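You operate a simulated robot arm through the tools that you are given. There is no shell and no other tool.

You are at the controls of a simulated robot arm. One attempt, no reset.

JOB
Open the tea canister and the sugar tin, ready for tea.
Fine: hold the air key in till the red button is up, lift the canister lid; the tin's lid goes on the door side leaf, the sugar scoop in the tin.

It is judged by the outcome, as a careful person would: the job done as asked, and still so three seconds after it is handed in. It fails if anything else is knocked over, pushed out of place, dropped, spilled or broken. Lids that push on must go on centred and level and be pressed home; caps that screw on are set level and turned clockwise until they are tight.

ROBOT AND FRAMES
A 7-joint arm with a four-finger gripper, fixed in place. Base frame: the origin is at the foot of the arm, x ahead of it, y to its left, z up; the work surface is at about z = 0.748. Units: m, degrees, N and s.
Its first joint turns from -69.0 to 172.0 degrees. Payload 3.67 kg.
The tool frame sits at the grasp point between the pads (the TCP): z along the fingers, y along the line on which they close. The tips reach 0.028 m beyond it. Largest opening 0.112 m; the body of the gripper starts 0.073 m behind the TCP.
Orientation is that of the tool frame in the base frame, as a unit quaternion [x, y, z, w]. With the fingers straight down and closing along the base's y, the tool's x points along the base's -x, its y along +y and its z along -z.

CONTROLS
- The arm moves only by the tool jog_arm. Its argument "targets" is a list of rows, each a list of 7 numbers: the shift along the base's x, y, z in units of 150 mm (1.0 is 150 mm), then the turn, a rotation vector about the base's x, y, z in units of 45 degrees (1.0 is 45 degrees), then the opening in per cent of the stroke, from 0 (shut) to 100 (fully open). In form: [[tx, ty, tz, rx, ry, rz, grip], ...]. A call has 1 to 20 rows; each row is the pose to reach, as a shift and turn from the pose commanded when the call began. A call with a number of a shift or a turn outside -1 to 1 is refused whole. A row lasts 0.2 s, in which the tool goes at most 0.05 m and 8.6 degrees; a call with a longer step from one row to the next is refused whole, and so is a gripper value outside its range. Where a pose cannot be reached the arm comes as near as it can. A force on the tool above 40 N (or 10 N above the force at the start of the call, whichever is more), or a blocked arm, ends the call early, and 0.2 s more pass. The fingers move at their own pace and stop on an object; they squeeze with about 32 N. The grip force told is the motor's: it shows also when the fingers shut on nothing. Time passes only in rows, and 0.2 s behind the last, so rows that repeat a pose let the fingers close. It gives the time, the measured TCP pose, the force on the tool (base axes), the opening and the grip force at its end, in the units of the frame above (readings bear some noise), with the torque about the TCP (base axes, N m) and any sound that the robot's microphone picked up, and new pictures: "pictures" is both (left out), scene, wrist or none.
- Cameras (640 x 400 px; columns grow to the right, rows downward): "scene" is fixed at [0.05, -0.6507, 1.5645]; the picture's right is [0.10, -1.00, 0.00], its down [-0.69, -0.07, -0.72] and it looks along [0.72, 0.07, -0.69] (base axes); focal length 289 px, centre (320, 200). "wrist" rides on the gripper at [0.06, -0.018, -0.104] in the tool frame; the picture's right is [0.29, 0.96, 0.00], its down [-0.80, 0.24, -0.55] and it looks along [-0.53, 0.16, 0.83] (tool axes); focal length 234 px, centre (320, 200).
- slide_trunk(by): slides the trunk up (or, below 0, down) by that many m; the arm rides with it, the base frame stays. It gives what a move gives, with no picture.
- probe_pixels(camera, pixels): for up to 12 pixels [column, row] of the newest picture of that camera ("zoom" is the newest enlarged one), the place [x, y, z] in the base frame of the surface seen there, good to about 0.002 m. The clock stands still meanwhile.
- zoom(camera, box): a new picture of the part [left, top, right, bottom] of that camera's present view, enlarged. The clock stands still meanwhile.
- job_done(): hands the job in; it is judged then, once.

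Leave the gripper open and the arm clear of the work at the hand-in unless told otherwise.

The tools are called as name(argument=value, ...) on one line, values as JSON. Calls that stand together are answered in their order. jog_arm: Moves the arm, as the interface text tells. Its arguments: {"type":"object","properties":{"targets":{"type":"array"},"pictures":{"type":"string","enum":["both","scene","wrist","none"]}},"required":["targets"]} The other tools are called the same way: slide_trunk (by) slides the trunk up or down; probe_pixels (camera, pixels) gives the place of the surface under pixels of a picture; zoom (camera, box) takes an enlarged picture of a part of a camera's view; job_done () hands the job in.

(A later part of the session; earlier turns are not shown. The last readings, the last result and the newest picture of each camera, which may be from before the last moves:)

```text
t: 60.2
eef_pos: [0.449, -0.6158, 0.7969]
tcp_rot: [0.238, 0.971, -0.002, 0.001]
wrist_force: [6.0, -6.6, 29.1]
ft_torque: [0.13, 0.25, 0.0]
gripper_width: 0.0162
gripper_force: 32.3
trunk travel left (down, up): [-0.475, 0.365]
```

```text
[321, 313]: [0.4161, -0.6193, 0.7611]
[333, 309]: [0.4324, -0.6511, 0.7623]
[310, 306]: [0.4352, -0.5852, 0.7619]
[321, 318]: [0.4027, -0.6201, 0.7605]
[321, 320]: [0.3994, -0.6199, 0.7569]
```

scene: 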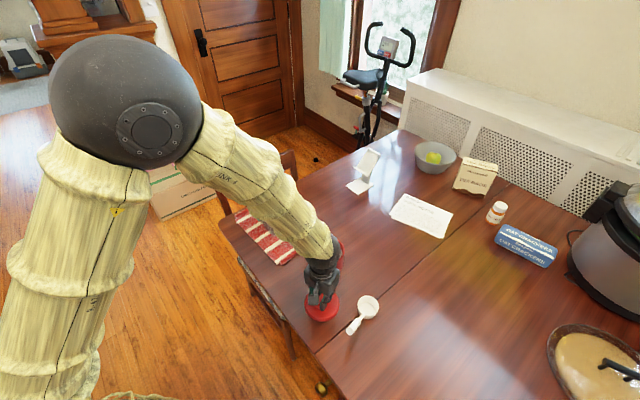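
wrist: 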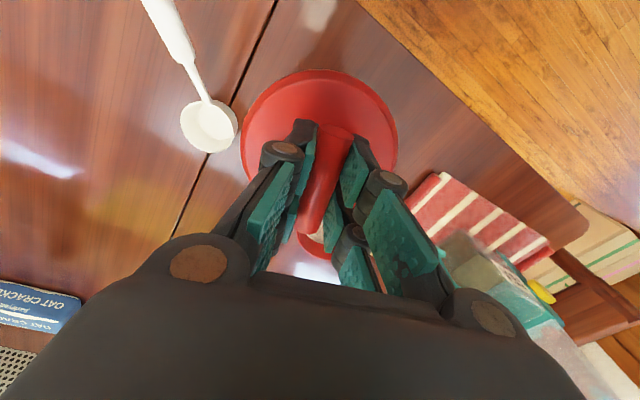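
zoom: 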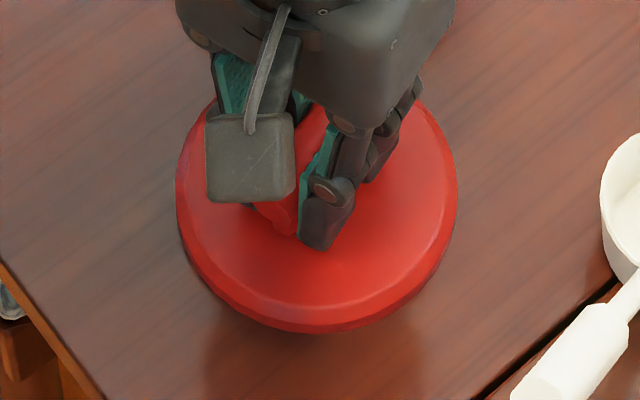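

The lid is down on the table and reads 29 N because I over-commanded slightly. I'll ease up by about 2.5 mm to relieve the load, then open the fingers.

jog_arm(targets=[[0, 0, 0.008, 0, 0, 0, 0], [0, 0, 0.016, 0, 0, 0, 0], [0, 0, 0.016, 0, 0, 0, 0]], pictures="none")

jog_arm(targets=[[0, 0, 0, 0, 0, 0, 18], [0, 0, 0, 0, 0, 0, 30], [0, 0, 0, 0, 0, 0, 40], [0, 0, 0, 0, 0, 0, 40]], pictures="both")

```text
t: 61.0
eef_pos: [0.4488, -0.615, 0.7969]
tcp_rot: [0.239, 0.971, 0.0, 0.0]
wrist_force: [5.6, -3.6, 13.7]
ft_torque: [-0.24, -0.39, 0.0]
gripper_width: 0.0161
gripper_force: 31.7
trunk travel left (down, up): [-0.475, 0.365]
```

```text
t: 62.0
eef_pos: [0.4495, -0.6161, 0.7952]
tcp_rot: [0.238, 0.971, 0.0, 0.0]
wrist_force: [0.0, -0.2, 0.4]
ft_torque: [-0.01, 0.01, 0.01]
gripper_width: 0.0448
gripper_force: 0.1
trunk travel left (down, up): [-0.475, 0.365]
```

scene: 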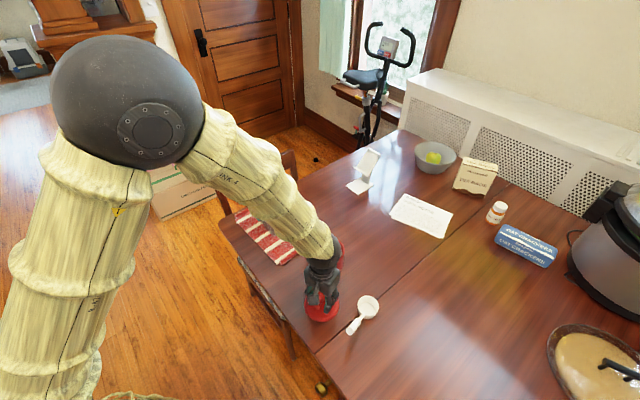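
wrist: 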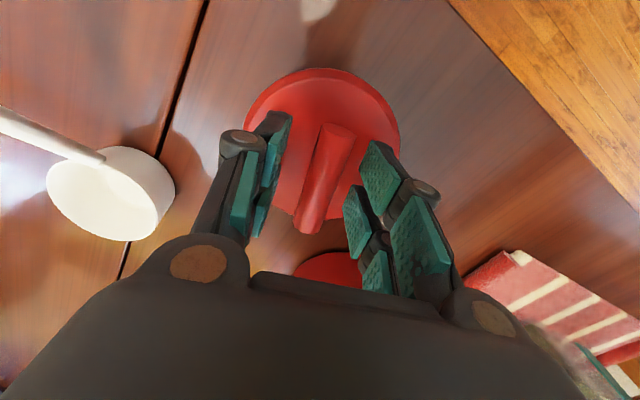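

The lid is released and resting flat. I'll raise straight up and then look at the scoop.

jog_arm(targets=[[0, 0, 0.1, 0, 0, 0, 40], [0, 0, 0.3, 0, 0, 0, 40], [0, 0, 0.6, 0, 0, 0, 40], [0, 0, 0.85, 0, 0, 0, 40], [0, 0, 1, 0, 0, 0, 40]], pictures="none")

jog_arm(targets=[[0, 0, 0.25, 0, 0, 0, 60], [0, 0, 0.5, 0, 0, 0, 60], [0, 0, 0.75, 0, 0, 0, 60], [0, 0, 1, 0, 0, 0, 60]], pictures="both")

zoom(camera="scene", box=[290, 220, 400, 350])

```text
t: 63.2
eef_pos: [0.448, -0.6139, 0.9482]
tcp_rot: [0.238, 0.971, 0.001, 0.0]
wrist_force: [-0.9, 0.4, 0.0]
ft_torque: [0.0, -0.02, -0.02]
gripper_width: 0.0446
gripper_force: 0.0
trunk travel left (down, up): [-0.475, 0.365]
```

```text
t: 64.2
eef_pos: [0.4491, -0.6145, 1.097]
tcp_rot: [0.238, 0.971, 0.001, 0.001]
wrist_force: [-0.7, 0.3, 0.3]
ft_torque: [-0.02, -0.01, 0.03]
gripper_width: 0.0673
gripper_force: 0.1
trunk travel left (down, up): [-0.475, 0.365]
```

scene: 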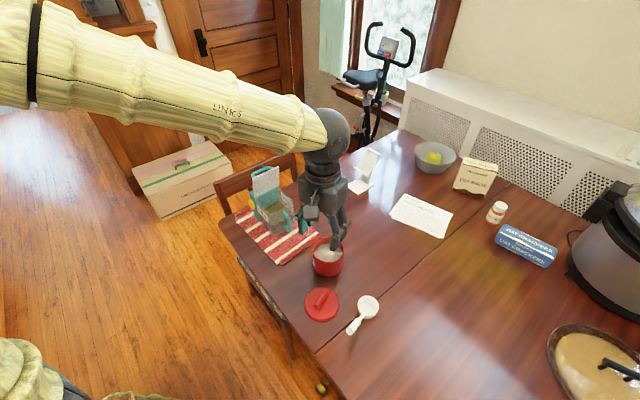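
wrist: 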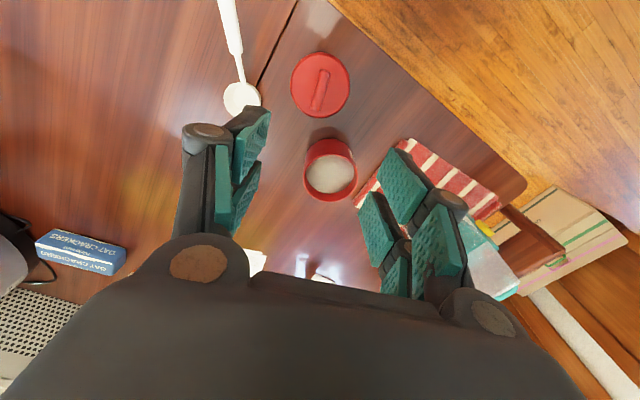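

```text
3.08 times, centred on (345, 285) of scene
```

zoom: 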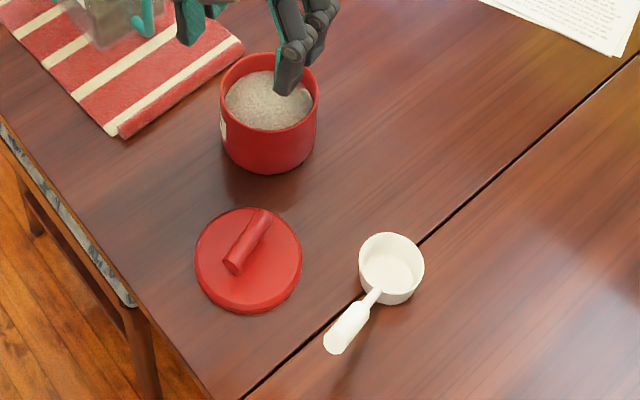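

The tin lid is flat on the door-side leaf and the tin stands undisturbed. Next I'll measure the scoop's cup and handle, and the tin's rim and sugar level.

probe_pixels(camera="zoom", pixels=[[361, 255], [423, 262], [390, 235], [388, 272], [400, 302], [378, 290], [370, 300], [363, 308], [350, 325], [340, 340], [355, 318], [330, 350]])

probe_pixels(camera="zoom", pixels=[[222, 95], [318, 95], [265, 55], [265, 132], [265, 100], [245, 110], [290, 120], [268, 130], [390, 290]])

zoom(camera="scene", box=[340, 285, 390, 345])

```text
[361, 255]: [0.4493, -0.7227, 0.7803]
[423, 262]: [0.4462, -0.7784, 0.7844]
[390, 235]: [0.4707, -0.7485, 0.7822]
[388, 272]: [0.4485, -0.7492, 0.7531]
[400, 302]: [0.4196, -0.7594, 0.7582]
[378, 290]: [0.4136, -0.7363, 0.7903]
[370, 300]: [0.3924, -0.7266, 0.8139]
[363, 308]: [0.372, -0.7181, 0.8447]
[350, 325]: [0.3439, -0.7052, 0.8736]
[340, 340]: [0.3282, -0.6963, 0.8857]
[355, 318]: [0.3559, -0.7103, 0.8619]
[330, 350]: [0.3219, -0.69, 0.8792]
```

```text
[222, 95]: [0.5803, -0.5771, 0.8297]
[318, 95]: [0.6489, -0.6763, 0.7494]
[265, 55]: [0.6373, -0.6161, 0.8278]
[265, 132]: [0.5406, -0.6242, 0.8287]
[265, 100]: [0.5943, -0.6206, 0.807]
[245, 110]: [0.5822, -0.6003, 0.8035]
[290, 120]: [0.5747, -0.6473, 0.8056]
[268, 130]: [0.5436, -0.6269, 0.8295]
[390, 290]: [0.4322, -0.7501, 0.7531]
```

```text
6.67 times, centred on (365, 315) of scene
```

zoom: 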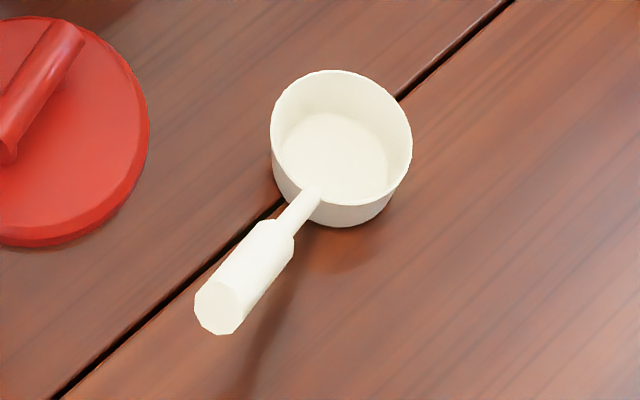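

The scoop's cup is about 0.058 m across with its centre near (0.447, -0.749). The handle rises at about 43° to (0.325, -0.693, 0.883). The sugar is at z ≈ 0.805 inside a rim at 0.829. I'll move above the thick part of the handle with the fingers closing across it.

jog_arm(targets=[[-0.12, -0.12, 0, 0, 0, 0.01, 50], [-0.25, -0.25, 0, 0, 0, 0.02, 45], [-0.4, -0.4, 0, 0, 0, 0.03, 45], [-0.55, -0.55, -0.1, 0, 0, 0.04, 45], [-0.613, -0.623, -0.3, 0, 0, 0.04, 45], [-0.613, -0.623, -0.5, 0, 0, 0.04, 45], [-0.613, -0.623, -0.6, 0, 0, 0.04, 45], [-0.613, -0.623, -0.6, 0, 0, 0.04, 45]], pictures="both")

zoom(camera="wrist", box=[180, 0, 460, 240])

```text
t: 66.0
eef_pos: [0.3556, -0.7102, 1.0077]
tcp_rot: [0.223, 0.975, 0.0, 0.0]
wrist_force: [0.6, 0.5, 0.8]
ft_torque: [0.0, 0.0, -0.02]
gripper_width: 0.0505
gripper_force: 0.1
trunk travel left (down, up): [-0.475, 0.365]
```

scene: 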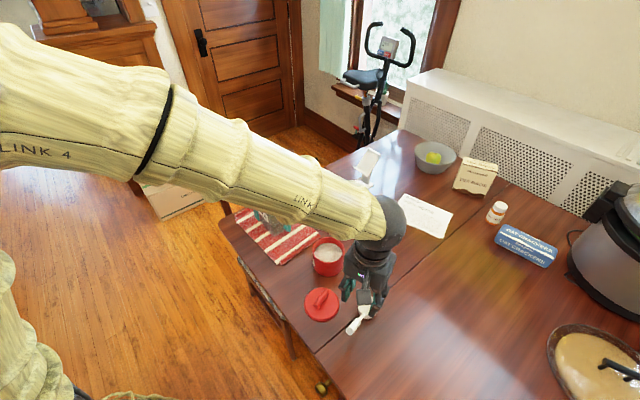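
wrist: 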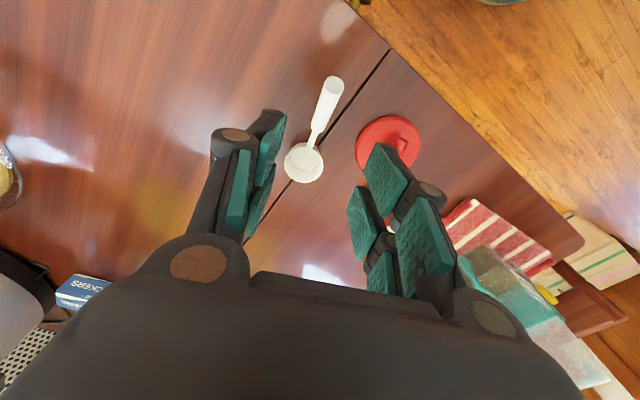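

```text
1.67 times, centred on (320, 120) of wrist
```

zoom: 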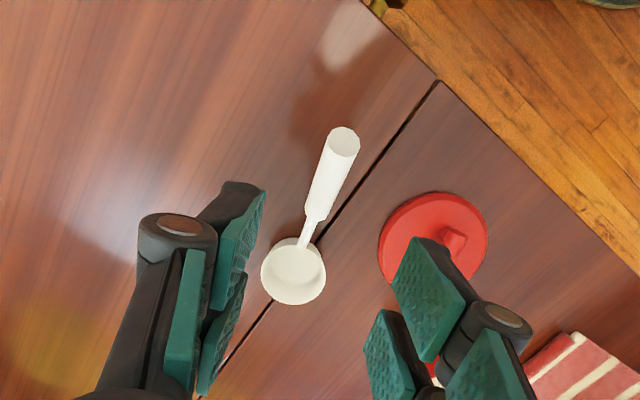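

The handle lies along (330,95)–(318,130) in the wrist view, nearly aligned with the finger plane. I'll probe it for precise centring.

probe_pixels(camera="zoom", pixels=[[345, 140], [335, 165], [328, 180], [320, 200], [315, 212], [308, 230], [302, 242], [262, 272], [325, 278], [292, 302], [294, 240], [294, 272]])

probe_pixels(camera="zoom", pixels=[[316, 176], [342, 182], [322, 160], [356, 165], [310, 200], [330, 205]])

```text
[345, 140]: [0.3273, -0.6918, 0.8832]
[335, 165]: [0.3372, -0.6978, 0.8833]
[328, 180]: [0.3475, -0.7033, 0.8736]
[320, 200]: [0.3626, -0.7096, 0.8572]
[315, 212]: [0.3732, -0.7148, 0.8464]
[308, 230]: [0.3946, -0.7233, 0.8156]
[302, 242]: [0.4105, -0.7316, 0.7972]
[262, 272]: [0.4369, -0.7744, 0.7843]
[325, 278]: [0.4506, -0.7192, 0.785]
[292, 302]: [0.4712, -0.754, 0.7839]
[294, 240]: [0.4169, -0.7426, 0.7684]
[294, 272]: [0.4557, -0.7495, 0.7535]
```

```text
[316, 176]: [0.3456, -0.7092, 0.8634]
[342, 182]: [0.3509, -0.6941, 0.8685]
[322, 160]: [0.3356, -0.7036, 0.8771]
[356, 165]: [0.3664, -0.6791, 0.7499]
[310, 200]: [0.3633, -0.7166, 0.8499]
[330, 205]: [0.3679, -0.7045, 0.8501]
```

The handle axis at the grip point is (0.357, -0.707, 0.852). I'll descend with a tiny y correction.

jog_arm(targets=[[0, 0.016, -0.25, 0, 0, 0, 45], [0, 0.016, -0.5, 0, 0, 0, 45], [0, 0.016, -0.7, 0, 0, 0, 45], [0, 0.016, -0.85, 0, 0, 0, 45], [0, 0.016, -0.95, 0, 0, 0, 45], [0, 0.016, -1.0, 0, 0, 0, 45], [0, 0.016, -1.0, 0, 0, 0, 45]], pictures="both")

zoom(camera="scene", box=[300, 240, 420, 360])

zoom(camera="wrist", box=[180, 0, 460, 300])

```text
t: 67.6
eef_pos: [0.3581, -0.7061, 0.8568]
tcp_rot: [0.222, 0.975, 0.0, 0.0]
wrist_force: [-0.2, -0.1, 0.0]
ft_torque: [-0.02, 0.05, 0.01]
gripper_width: 0.0505
gripper_force: 0.0
trunk travel left (down, up): [-0.475, 0.365]
```

scene: 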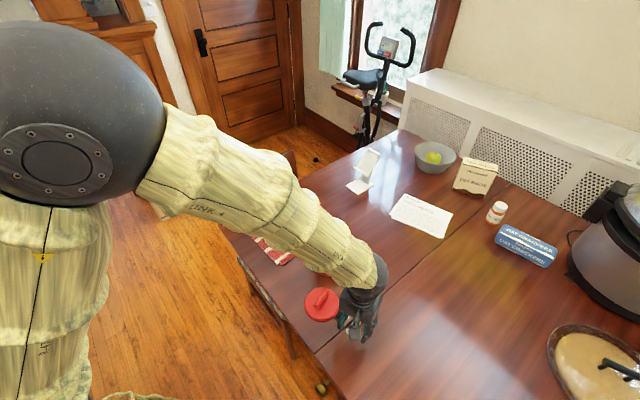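
wrist: 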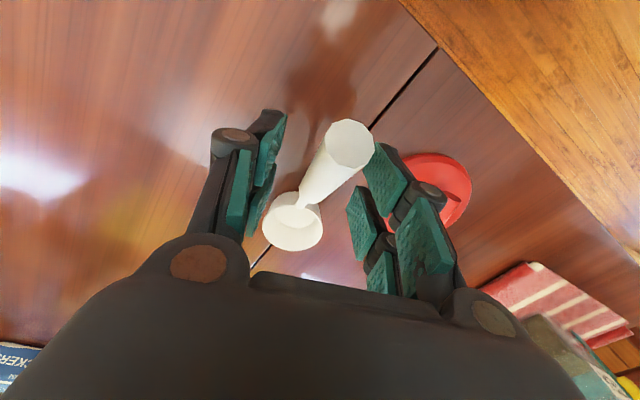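

```text
3.33 times, centred on (360, 300) of scene
```

zoom: 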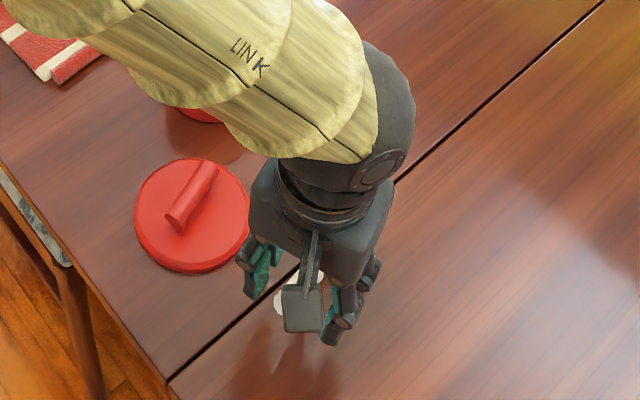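

```text
1.33 times, centred on (320, 150) of wrist
```

zoom: 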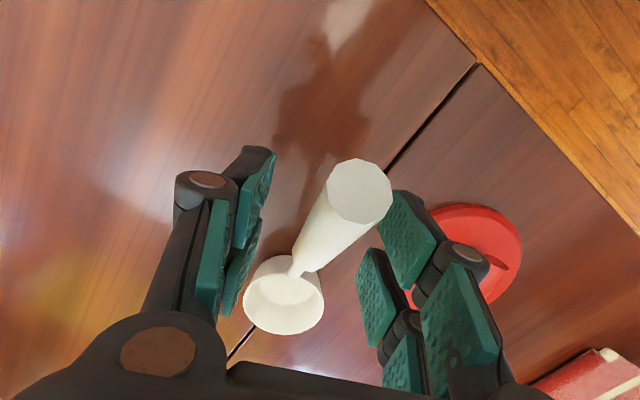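

The handle is between the pads. I'll close the fingers on it in steps.

jog_arm(targets=[[0, 0, 0, 0, 0, 0, 30], [0, 0, 0, 0, 0, 0, 20], [0, 0, 0, 0, 0, 0, 14], [0, 0, 0, 0, 0, 0, 6], [0, 0, 0, 0, 0, 0, 0], [0, 0, 0, 0, 0, 0, 0]], pictures="both")

zoom(camera="wrist", box=[180, 0, 460, 300])

```text
t: 69.0
eef_pos: [0.3585, -0.7082, 0.8583]
tcp_rot: [0.222, 0.975, 0.0, 0.0]
wrist_force: [-0.4, 0.7, 0.5]
ft_torque: [-0.01, 0.05, 0.0]
gripper_width: 0.0169
gripper_force: 31.6
trunk travel left (down, up): [-0.475, 0.365]
```

scene: 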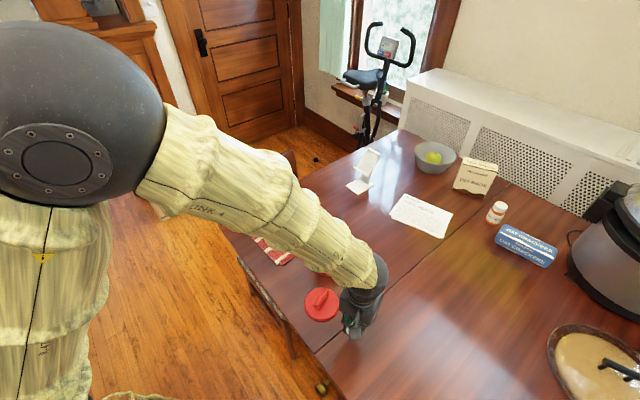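
wrist: 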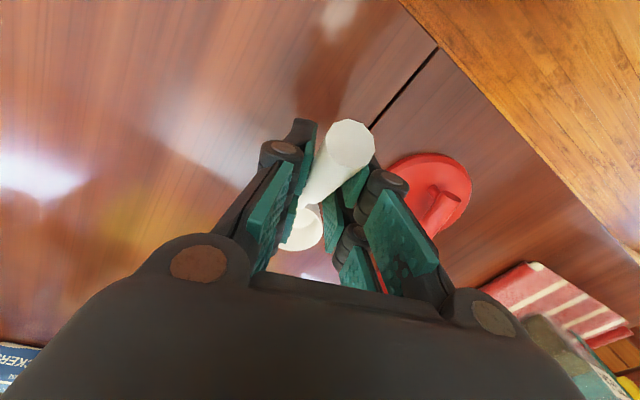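

```text
1.33 times, centred on (320, 150) of wrist
```

zoom: 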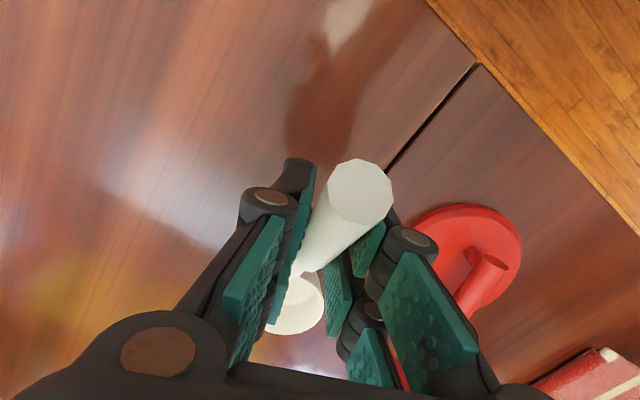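

The handle is gripped, width 0.017 m. I'll lift it 30 mm and check the cup isn't drooping.

jog_arm(targets=[[0, 0, 0.05, 0, 0, 0, 0], [0, 0, 0.1, 0, 0, 0, 0], [0, 0, 0.15, 0, 0, 0, 0], [0, 0, 0.2, 0, 0, 0, 0], [0, 0, 0.2, 0, 0, 0, 0]], pictures="both")

zoom(camera="wrist", box=[180, 0, 460, 300])

probe_pixels(camera="wrist", pixels=[[303, 215], [293, 240], [315, 235], [305, 247], [350, 140], [320, 215]])

```text
t: 70.2
eef_pos: [0.3569, -0.7066, 0.8866]
tcp_rot: [0.222, 0.975, 0.0, 0.0]
wrist_force: [0.4, 0.0, -1.0]
ft_torque: [0.05, 0.03, 0.0]
gripper_width: 0.0169
gripper_force: 31.4
trunk travel left (down, up): [-0.475, 0.365]
```

scene: 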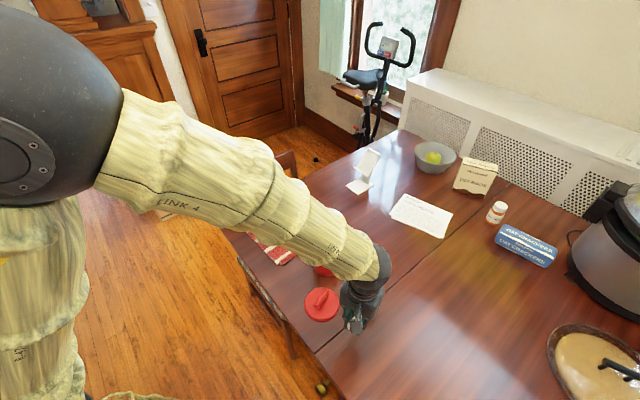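
wrist: 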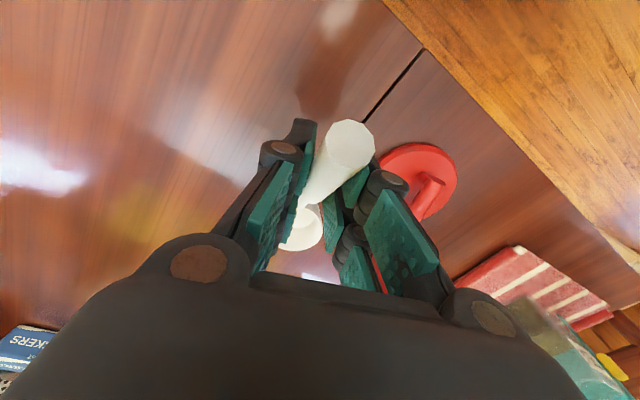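

```text
1.33 times, centred on (320, 150) of wrist
```

zoom: 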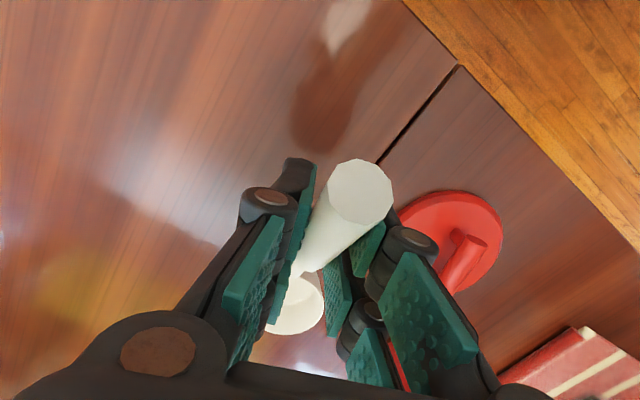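

```text
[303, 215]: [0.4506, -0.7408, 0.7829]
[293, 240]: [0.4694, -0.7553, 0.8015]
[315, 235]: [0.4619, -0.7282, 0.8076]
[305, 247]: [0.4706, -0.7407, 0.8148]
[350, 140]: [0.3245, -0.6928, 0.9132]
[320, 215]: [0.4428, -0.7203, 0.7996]
```

The cup rose exactly with the lift, so there is no droop. I'll raise it well clear and carry it over the tin, a shift of about (+0.145, +0.128).

jog_arm(targets=[[0, 0, 0.2, 0, 0, 0, 0], [0, 0, 0.4, 0, 0, 0, 0], [0, 0, 0.6, 0, 0, 0, 0], [0, 0, 0.8, 0, 0, 0, 0], [0.12, 0.11, 0.8, 0, 0, 0, 0], [0.27, 0.24, 0.8, 0, 0, 0, 0], [0.42, 0.37, 0.8, 0, 0, 0, 0], [0.57, 0.5, 0.8, 0, 0, 0, 0], [0.72, 0.63, 0.8, 0, 0, 0, 0], [0.85, 0.75, 0.8, 0, 0, 0, 0], [0.93, 0.82, 0.8, 0, 0, 0, 0], [0.967, 0.853, 0.8, 0, 0, 0, 0], [0.967, 0.853, 0.8, 0, 0, 0, 0]], pictures="both")

zoom(camera="scene", box=[270, 180, 390, 300])

zoom(camera="wrist", box=[220, 80, 420, 280])

```text
t: 73.0
eef_pos: [0.5027, -0.5798, 1.0083]
tcp_rot: [0.222, 0.975, 0.0, 0.0]
wrist_force: [-0.4, -0.6, -0.5]
ft_torque: [0.01, 0.06, -0.01]
gripper_width: 0.0172
gripper_force: 32.0
trunk travel left (down, up): [-0.475, 0.365]
```

scene: 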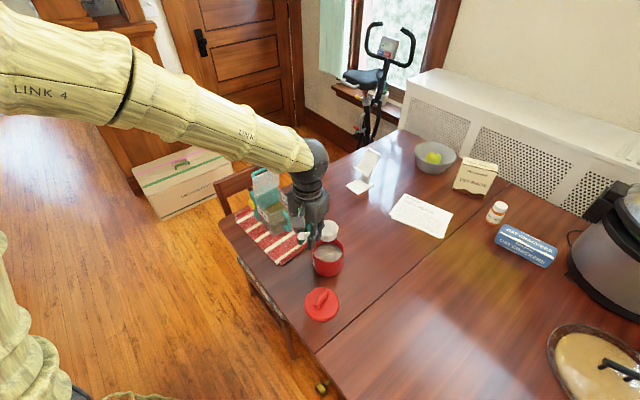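
wrist: 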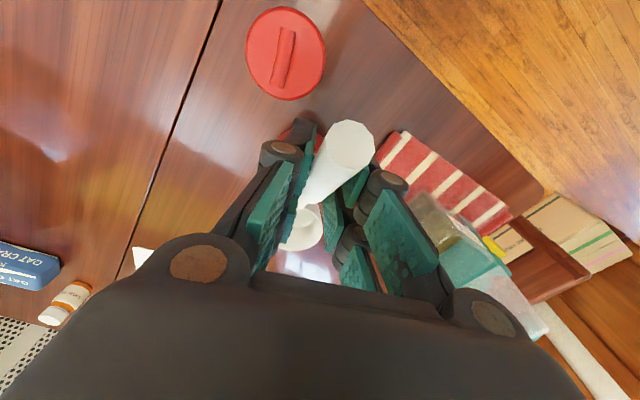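

```text
3.33 times, centred on (330, 240) of scene
```

zoom: 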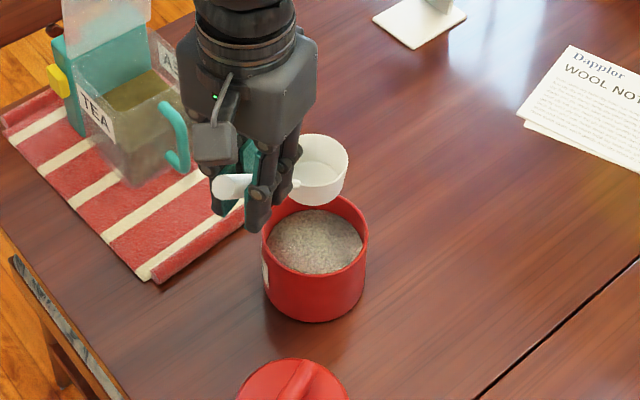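

```text
2.00 times, centred on (320, 180) of wrist
```

zoom: 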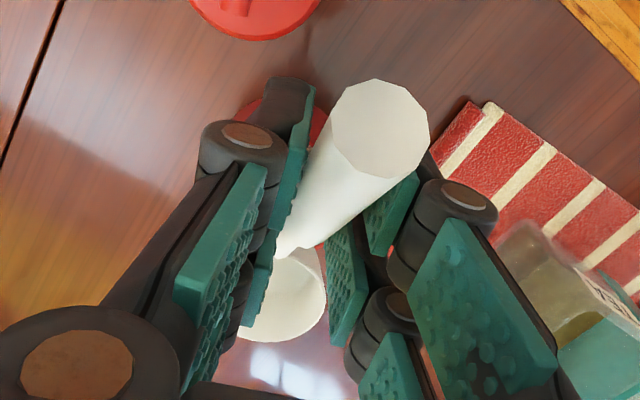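

The cup is near the tin opening but high above it. I'll measure the cup rim and the tin rim directly to centre it.

probe_pixels(camera="scene", pixels=[[336, 231], [330, 221], [327, 241], [328, 232], [320, 235], [333, 225]])

zoom(camera="scene", box=[300, 210, 350, 285])

```text
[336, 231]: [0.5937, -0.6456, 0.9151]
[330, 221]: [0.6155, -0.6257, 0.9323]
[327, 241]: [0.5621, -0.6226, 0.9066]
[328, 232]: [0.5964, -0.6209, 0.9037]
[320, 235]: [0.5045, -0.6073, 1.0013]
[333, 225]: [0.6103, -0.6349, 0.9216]
```

```text
5.33 times, centred on (325, 248) of scene
```

zoom: 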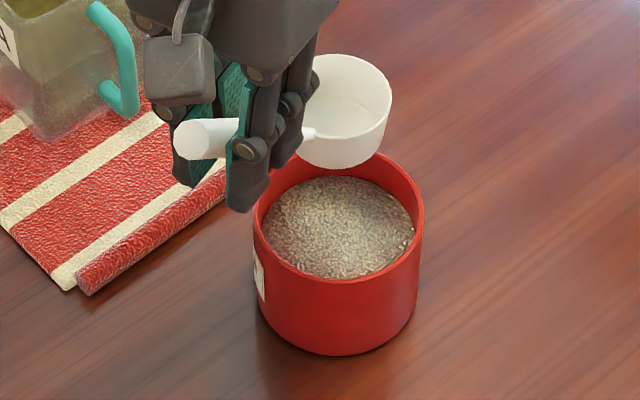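

probe_pixels(camera="zoom", pixels=[[350, 56], [389, 95], [385, 75], [335, 135], [315, 62], [365, 125], [256, 210], [420, 205], [340, 281], [370, 155], [340, 230], [265, 190]])

```text
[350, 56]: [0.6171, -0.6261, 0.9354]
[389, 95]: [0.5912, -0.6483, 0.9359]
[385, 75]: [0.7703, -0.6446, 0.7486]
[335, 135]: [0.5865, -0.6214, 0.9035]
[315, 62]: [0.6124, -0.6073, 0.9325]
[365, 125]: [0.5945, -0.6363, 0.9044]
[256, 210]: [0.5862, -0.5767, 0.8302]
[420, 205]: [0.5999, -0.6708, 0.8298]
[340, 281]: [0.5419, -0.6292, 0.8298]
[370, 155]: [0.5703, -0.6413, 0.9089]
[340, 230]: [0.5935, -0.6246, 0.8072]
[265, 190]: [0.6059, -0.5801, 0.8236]
```

The cup centre is about (0.5885, -0.6205) and the tin centre about (0.590, -0.624). I'll correct that small offset and lower to about 15 mm above the sugar.

jog_arm(targets=[[0.01, -0.021, 0, 0, 0, 0, 0], [0.01, -0.021, -0.15, 0, 0, 0, 0], [0.01, -0.021, -0.3, 0, 0, 0, 0], [0.01, -0.021, -0.43, 0, 0, 0, 0], [0.01, -0.021, -0.52, 0, 0, 0, 0], [0.01, -0.021, -0.52, 0, 0, 0, 0]], pictures="both")

zoom(camera="scene", box=[295, 205, 355, 285])

```text
t: 74.4
eef_pos: [0.5037, -0.5817, 0.9285]
tcp_rot: [0.223, 0.975, 0.0, 0.0]
wrist_force: [-0.8, 0.3, -0.9]
ft_torque: [0.04, 0.03, 0.0]
gripper_width: 0.0169
gripper_force: 31.4
trunk travel left (down, up): [-0.475, 0.365]
```

scene: 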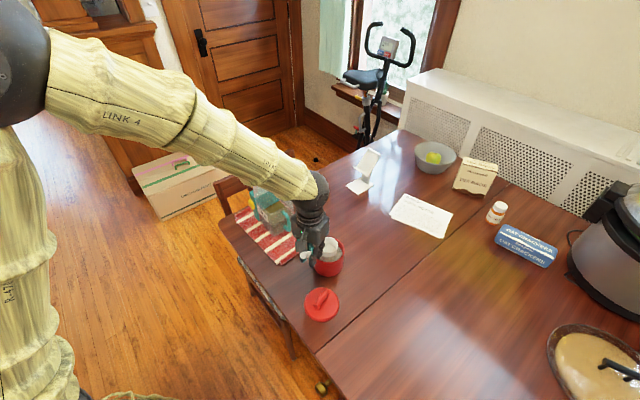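
wrist: 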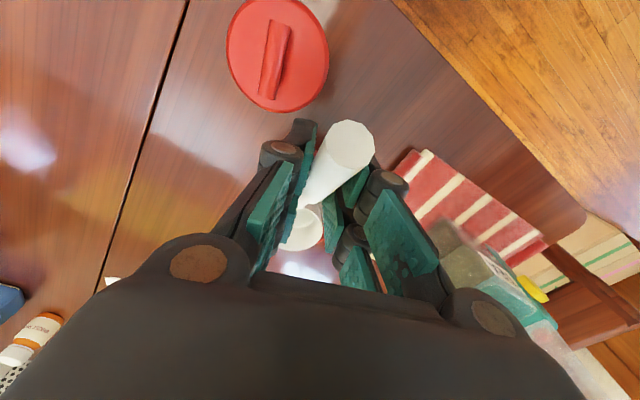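

```text
5.00 times, centred on (325, 245) of scene
```

zoom: 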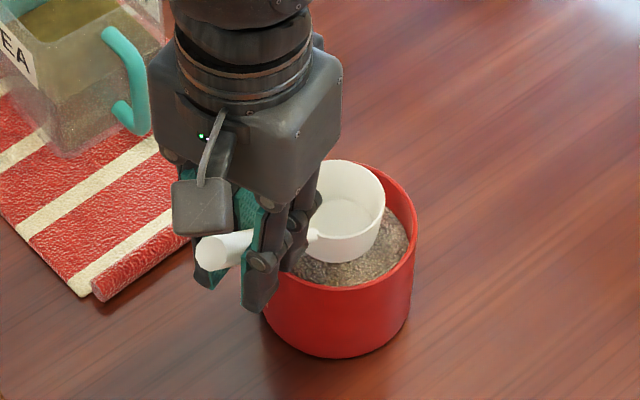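

The cup is inside the tin's opening with good clearance all round. I'll creep down the last centimetre and a half, checking the force.

jog_arm(targets=[[0, 0, -0.02, 0, 0, 0, 0], [0, 0, -0.04, 0, 0, 0, 0], [0, 0, -0.06, 0, 0, 0, 0], [0, 0, -0.07, 0, 0, 0, 0], [0, 0, -0.07, 0, 0, 0, 0]], pictures="scene")

zoom(camera="scene", box=[295, 205, 355, 285])

probe_pixels(camera="scene", pixels=[[329, 244], [331, 233], [337, 243], [329, 251], [328, 257]])

```text
t: 75.6
eef_pos: [0.5024, -0.5809, 0.918]
tcp_rot: [0.222, 0.975, 0.001, 0.001]
wrist_force: [0.1, -0.1, 0.0]
ft_torque: [0.02, 0.07, 0.01]
gripper_width: 0.0167
gripper_force: 31.8
trunk travel left (down, up): [-0.475, 0.365]
```

scene: 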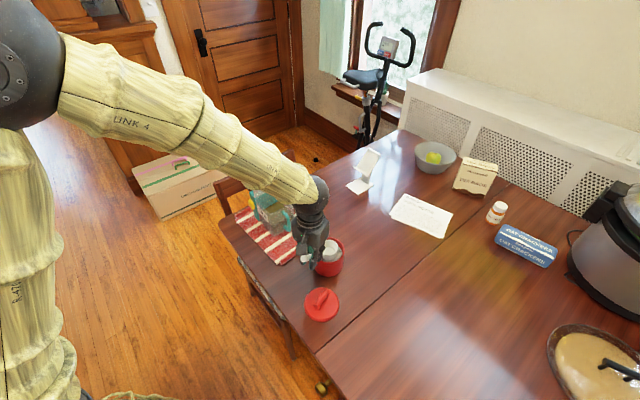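

```text
5.00 times, centred on (325, 245) of scene
```

zoom: 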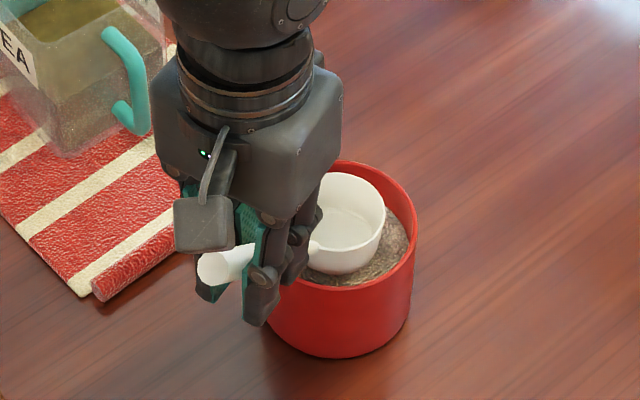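

```text
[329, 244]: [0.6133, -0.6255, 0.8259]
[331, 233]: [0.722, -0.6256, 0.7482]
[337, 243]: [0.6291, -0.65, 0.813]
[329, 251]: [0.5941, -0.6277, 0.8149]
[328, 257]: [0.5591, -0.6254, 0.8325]
```

jog_arm(targets=[[0, 0, -0.01, 0, 0, 0, 0], [0, 0, -0.02, 0, 0, 0, 0], [0, 0, -0.02, 0, 0, 0, 0]], pictures="none")

jog_arm(targets=[[0, 0, -0.007, 0, 0, 0, 0], [0, 0, -0.014, 0, 0, 0, 0], [0, 0, -0.014, 0, 0, 0, 0]], pictures="none")

```text
t: 76.4
eef_pos: [0.5035, -0.5822, 0.9134]
tcp_rot: [0.223, 0.975, 0.001, 0.0]
wrist_force: [0.4, 0.2, -0.7]
ft_torque: [0.02, 0.04, 0.01]
gripper_width: 0.0169
gripper_force: 31.7
trunk travel left (down, up): [-0.475, 0.365]
```

```text
t: 77.2
eef_pos: [0.5038, -0.5819, 0.9123]
tcp_rot: [0.222, 0.975, 0.0, 0.0]
wrist_force: [0.2, -0.1, -0.8]
ft_torque: [0.05, 0.05, -0.01]
gripper_width: 0.017
gripper_force: 31.8
trunk travel left (down, up): [-0.475, 0.365]
```

No contact yet at TCP z = 0.912. I'll carry on down in 1 mm steps and look at the cup against the sugar.

jog_arm(targets=[[0, 0, -0.007, 0, 0, 0, 0], [0, 0, -0.014, 0, 0, 0, 0], [0, 0, -0.014, 0, 0, 0, 0]], pictures="scene")

zoom(camera="scene", box=[305, 225, 355, 285])

probe_pixels(camera="scene", pixels=[[329, 246], [330, 250], [337, 243], [329, 252], [328, 258], [328, 262]])

```text
t: 78.0
eef_pos: [0.5042, -0.5822, 0.9111]
tcp_rot: [0.222, 0.975, -0.001, 0.0]
wrist_force: [-0.7, -0.3, 0.1]
ft_torque: [0.0, 0.02, 0.01]
gripper_width: 0.0169
gripper_force: 31.9
trunk travel left (down, up): [-0.475, 0.365]
```

scene: 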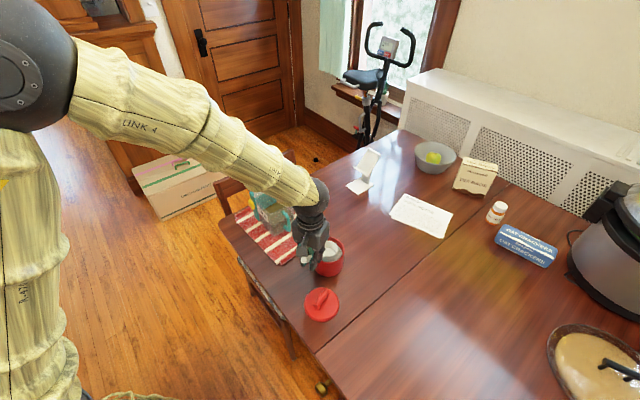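

```text
6.67 times, centred on (330, 255) of scene
```

zoom: 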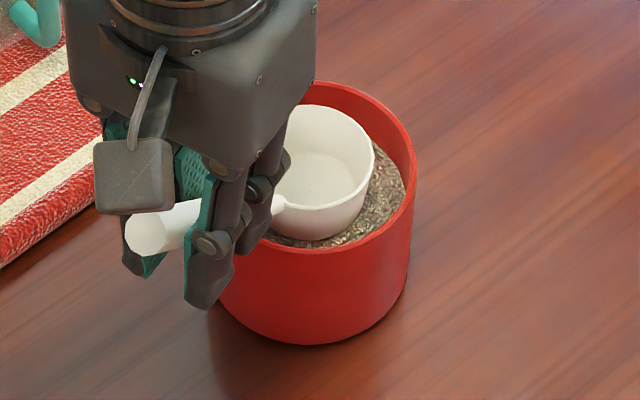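

```text
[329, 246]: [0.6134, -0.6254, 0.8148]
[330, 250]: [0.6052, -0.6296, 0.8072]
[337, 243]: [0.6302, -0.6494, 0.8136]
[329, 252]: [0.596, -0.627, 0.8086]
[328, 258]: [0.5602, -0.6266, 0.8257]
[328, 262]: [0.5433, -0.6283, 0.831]
```

jog_arm(targets=[[0, 0, -0.007, 0, 0, 0, 0], [0, 0, -0.014, 0, 0, 0, 0], [0, 0, -0.014, 0, 0, 0, 0]], pictures="none")

jog_arm(targets=[[0, 0, -0.007, 0, 0, 0, 0], [0, 0, -0.007, 0, 0, 0, 0]], pictures="scene")

probe_pixels(camera="scene", pixels=[[329, 246], [330, 250], [337, 243], [329, 252], [328, 258], [328, 262]])

```text
t: 78.8
eef_pos: [0.5056, -0.5816, 0.9092]
tcp_rot: [0.223, 0.975, 0.0, -0.001]
wrist_force: [0.6, 0.1, -0.4]
ft_torque: [0.02, 0.04, 0.03]
gripper_width: 0.0169
gripper_force: 31.7
trunk travel left (down, up): [-0.475, 0.365]
```

```text
t: 79.4
eef_pos: [0.5049, -0.5818, 0.9079]
tcp_rot: [0.223, 0.975, 0.0, 0.0]
wrist_force: [-0.6, 0.4, -0.3]
ft_torque: [0.02, 0.06, -0.01]
gripper_width: 0.017
gripper_force: 32.0
trunk travel left (down, up): [-0.475, 0.365]
```

scene: 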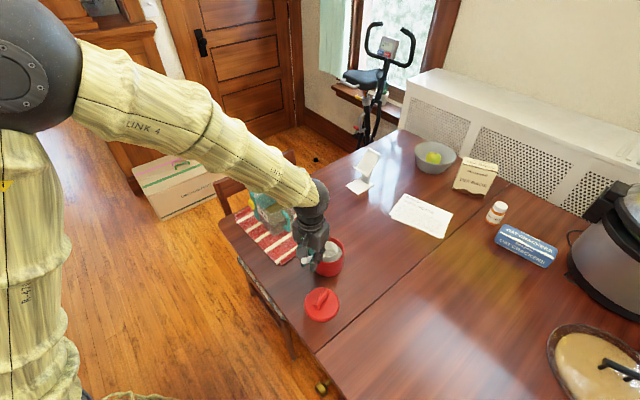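

```text
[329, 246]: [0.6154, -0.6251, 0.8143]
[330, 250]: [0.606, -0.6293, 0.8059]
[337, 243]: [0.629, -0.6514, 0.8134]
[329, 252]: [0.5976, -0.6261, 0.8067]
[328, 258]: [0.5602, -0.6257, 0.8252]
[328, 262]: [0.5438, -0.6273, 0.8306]
```

jog_arm(targets=[[0, 0, -0.007, 0, 0, 0, 0], [0, 0, -0.014, 0, 0, 0, 0], [0, 0, -0.014, 0, 0, 0, 0]], pictures="none")

jog_arm(targets=[[0, 0, -0.007, 0, 0, 0, 0], [0, 0, -0.014, 0, 0, 0, 0], [0, 0, -0.014, 0, 0, 0, 0]], pictures="scene")

zoom(camera="scene", box=[305, 225, 355, 285])

probe_pixels(camera="scene", pixels=[[329, 246], [330, 250], [340, 250], [329, 252], [328, 258], [335, 259]])

```text
t: 80.2
eef_pos: [0.5053, -0.5822, 0.9064]
tcp_rot: [0.223, 0.975, 0.0, -0.001]
wrist_force: [-0.6, 0.0, -0.2]
ft_torque: [0.0, 0.06, 0.01]
gripper_width: 0.017
gripper_force: 31.8
trunk travel left (down, up): [-0.475, 0.365]
```

```text
t: 81.0
eef_pos: [0.5053, -0.583, 0.9045]
tcp_rot: [0.223, 0.975, 0.0, 0.0]
wrist_force: [0.5, 0.2, -0.8]
ft_torque: [0.0, 0.04, 0.0]
gripper_width: 0.0168
gripper_force: 31.8
trunk travel left (down, up): [-0.475, 0.365]
```

scene: 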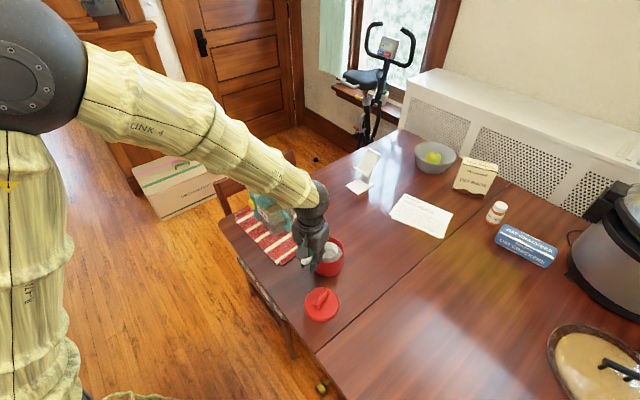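

```text
6.67 times, centred on (330, 255) of scene
```

zoom: 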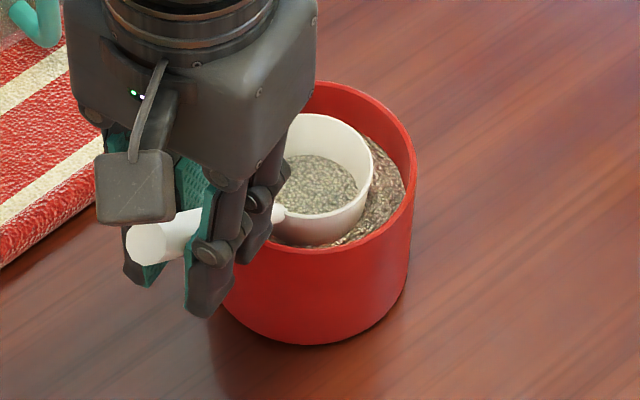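

```text
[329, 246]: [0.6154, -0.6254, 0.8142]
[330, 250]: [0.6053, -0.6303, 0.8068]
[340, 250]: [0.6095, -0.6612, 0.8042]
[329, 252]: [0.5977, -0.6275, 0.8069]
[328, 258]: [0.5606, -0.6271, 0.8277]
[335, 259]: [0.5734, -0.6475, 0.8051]
```

The sugar now shows inside the cup, so the scoop is sinking into it without resistance. I'll keep lowering carefully until I feel firm support, so it isn't dropped on release.

jog_arm(targets=[[0, 0, -0.01, 0, 0, 0, 0], [0, 0, -0.02, 0, 0, 0, 0], [0, 0, -0.03, 0, 0, 0, 0], [0, 0, -0.03, 0, 0, 0, 0]], pictures="none")

jog_arm(targets=[[0, 0, -0.01, 0, 0, 0, 0], [0, 0, -0.02, 0, 0, 0, 0], [0, 0, -0.02, 0, 0, 0, 0]], pictures="both")

zoom(camera="scene", box=[305, 225, 355, 285])

```text
t: 82.0
eef_pos: [0.5063, -0.5827, 0.9]
tcp_rot: [0.223, 0.975, 0.0, -0.001]
wrist_force: [0.7, -0.2, -1.9]
ft_torque: [0.05, 0.05, -0.03]
gripper_width: 0.0167
gripper_force: 31.6
trunk travel left (down, up): [-0.475, 0.365]
```

```text
t: 82.8
eef_pos: [0.5052, -0.5823, 0.8979]
tcp_rot: [0.223, 0.975, 0.0, 0.001]
wrist_force: [2.9, -1.5, 4.6]
ft_torque: [-0.16, -0.35, 0.01]
gripper_width: 0.0168
gripper_force: 32.0
trunk travel left (down, up): [-0.475, 0.365]
```

scene: 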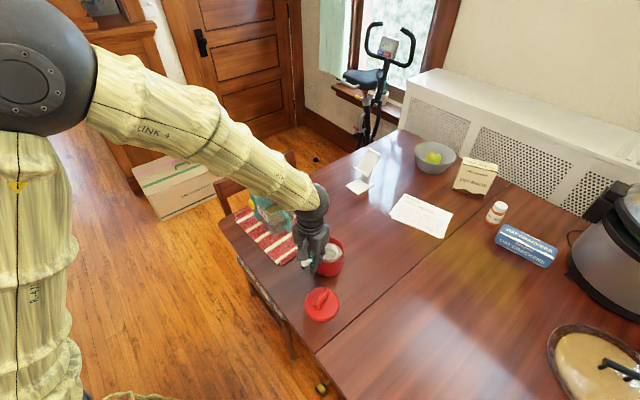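
wrist: 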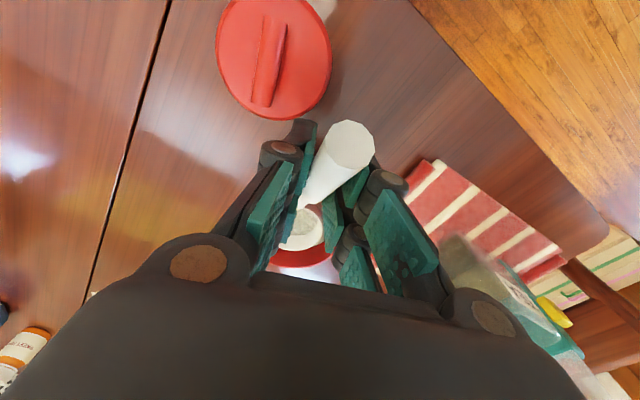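

```text
6.67 times, centred on (330, 255) of scene
```

zoom: 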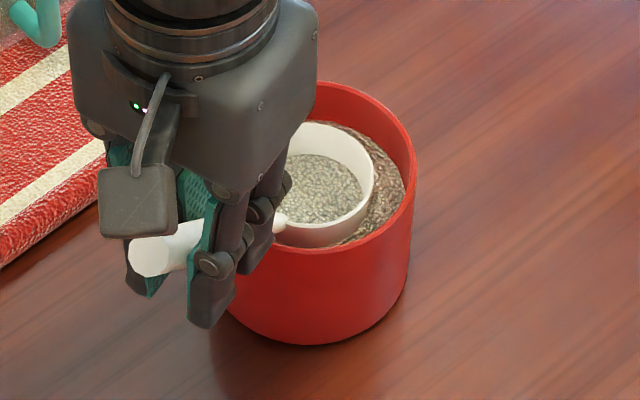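

The force and torque (4.6 N up, plus a forward push) match the thin handle touching the tin's rim; the sugar itself gives no support. So I'll lift slightly and tilt the scoop about 15° steeper around its cup, then lower it until it rests firmly inside.

jog_arm(targets=[[0, 0, 0.03, 0, 0, 0, 0], [0.03, -0.015, 0.055, 0.024, 0.05, 0, 0], [0.062, -0.03, 0.08, 0.048, 0.1, 0, 0], [0.093, -0.045, 0.105, 0.072, 0.15, 0, 0], [0.124, -0.06, 0.13, 0.096, 0.2, 0, 0], [0.155, -0.075, 0.15, 0.12, 0.25, 0, 0], [0.186, -0.09, 0.17, 0.143, 0.3, 0, 0], [0.186, -0.09, 0.17, 0.143, 0.3, 0, 0]], pictures="both")

zoom(camera="scene", box=[300, 215, 360, 285])

zoom(camera="wrist", box=[220, 80, 420, 280])

```text
t: 84.6
eef_pos: [0.5314, -0.5973, 0.9214]
tcp_rot: [0.22, 0.967, 0.029, -0.127]
wrist_force: [-0.2, 0.6, -1.7]
ft_torque: [0.03, 0.06, 0.01]
gripper_width: 0.0167
gripper_force: 31.6
trunk travel left (down, up): [-0.475, 0.365]
```

scene: 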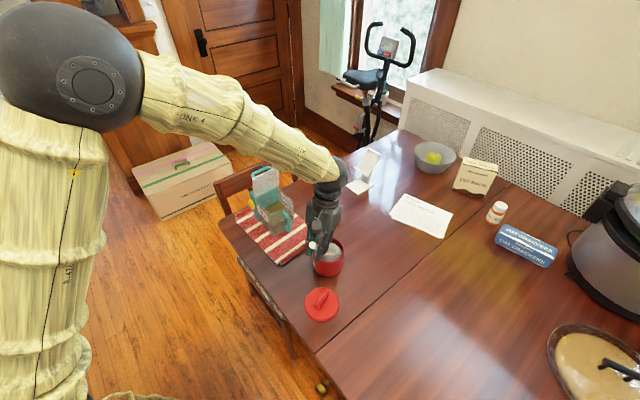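
wrist: 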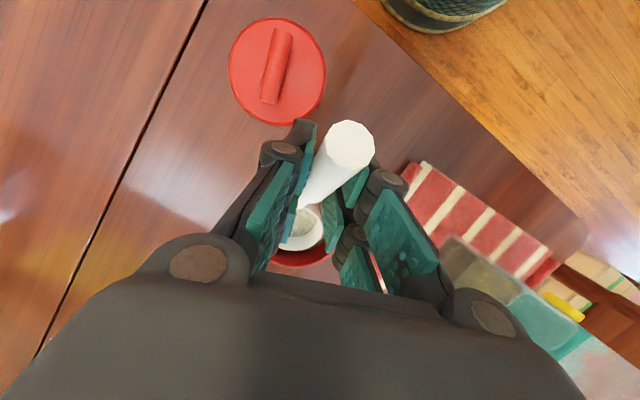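

```text
5.71 times, centred on (330, 250) of scene
```

zoom: 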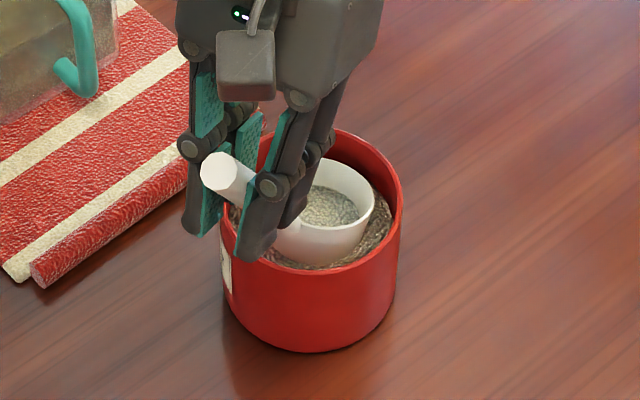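

```text
2.00 times, centred on (320, 180) of wrist
```

zoom: 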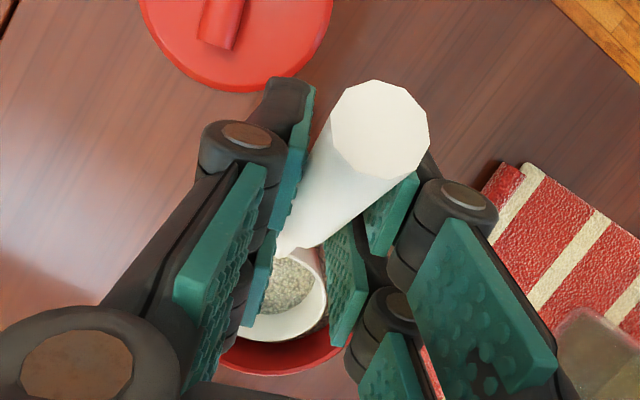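

The scoop is tilted and clear of the rim. I'll lower in small stages and watch the force.

jog_arm(targets=[[0, 0, -0.02, 0, 0, 0, 0], [0, 0, -0.04, 0, 0, 0, 0], [0, 0, -0.06, 0, 0, 0, 0], [0, 0, -0.07, 0, 0, 0, 0]], pictures="none")

jog_arm(targets=[[0, 0, -0.015, 0, 0, 0, 0], [0, 0, -0.03, 0, 0, 0, 0], [0, 0, -0.04, 0, 0, 0, 0]], pictures="scene")

zoom(camera="scene", box=[300, 215, 360, 285])

```text
t: 85.6
eef_pos: [0.5314, -0.5966, 0.9106]
tcp_rot: [0.221, 0.967, 0.029, -0.128]
wrist_force: [0.2, -0.1, -1.5]
ft_torque: [0.05, 0.06, -0.02]
gripper_width: 0.0169
gripper_force: 32.0
trunk travel left (down, up): [-0.475, 0.365]
```

```text
t: 86.4
eef_pos: [0.5317, -0.5954, 0.9041]
tcp_rot: [0.221, 0.967, 0.029, -0.127]
wrist_force: [1.2, 0.5, -1.4]
ft_torque: [-0.01, 0.06, -0.01]
gripper_width: 0.017
gripper_force: 31.6
trunk travel left (down, up): [-0.475, 0.365]
```

scene: 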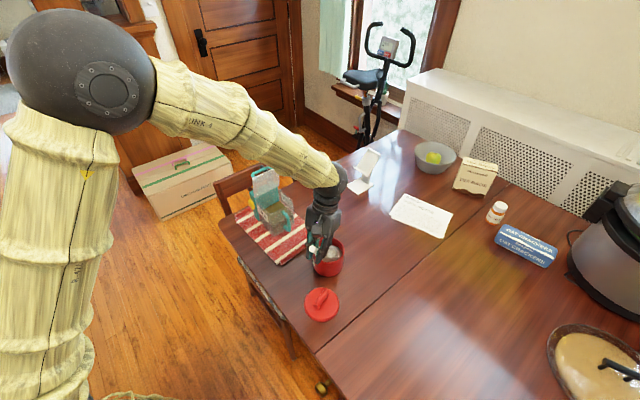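

```text
5.71 times, centred on (330, 250) of scene
```

zoom: 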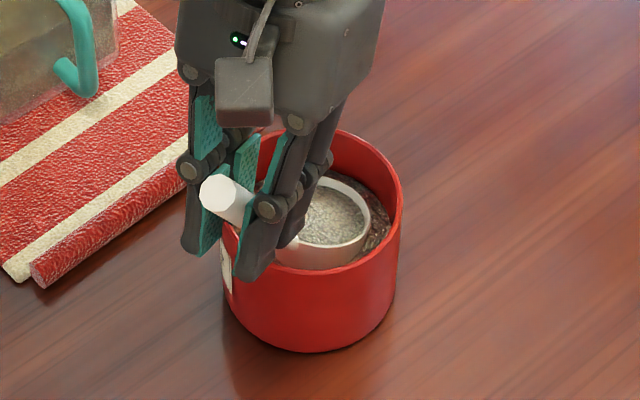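

jog_arm(targets=[[0, 0, -0.013, 0, 0, 0, 0], [0, 0, -0.026, 0, 0, 0, 0], [0, 0, -0.026, 0, 0, 0, 0]], pictures="none")

jog_arm(targets=[[0, 0, -0.013, 0, 0, 0, 0], [0, 0, -0.026, 0, 0, 0, 0], [0, 0, -0.026, 0, 0, 0, 0]], pictures="none")

```text
t: 87.2
eef_pos: [0.5316, -0.5955, 0.901]
tcp_rot: [0.22, 0.967, 0.029, -0.127]
wrist_force: [-0.6, -1.0, -0.6]
ft_torque: [0.04, 0.09, 0.01]
gripper_width: 0.0173
gripper_force: 31.4
trunk travel left (down, up): [-0.475, 0.365]
```

```text
t: 88.0
eef_pos: [0.5316, -0.5952, 0.8963]
tcp_rot: [0.221, 0.967, 0.029, -0.127]
wrist_force: [-0.1, 0.6, -0.7]
ft_torque: [0.04, 0.06, 0.01]
gripper_width: 0.0171
gripper_force: 32.0
trunk travel left (down, up): [-0.475, 0.365]
```

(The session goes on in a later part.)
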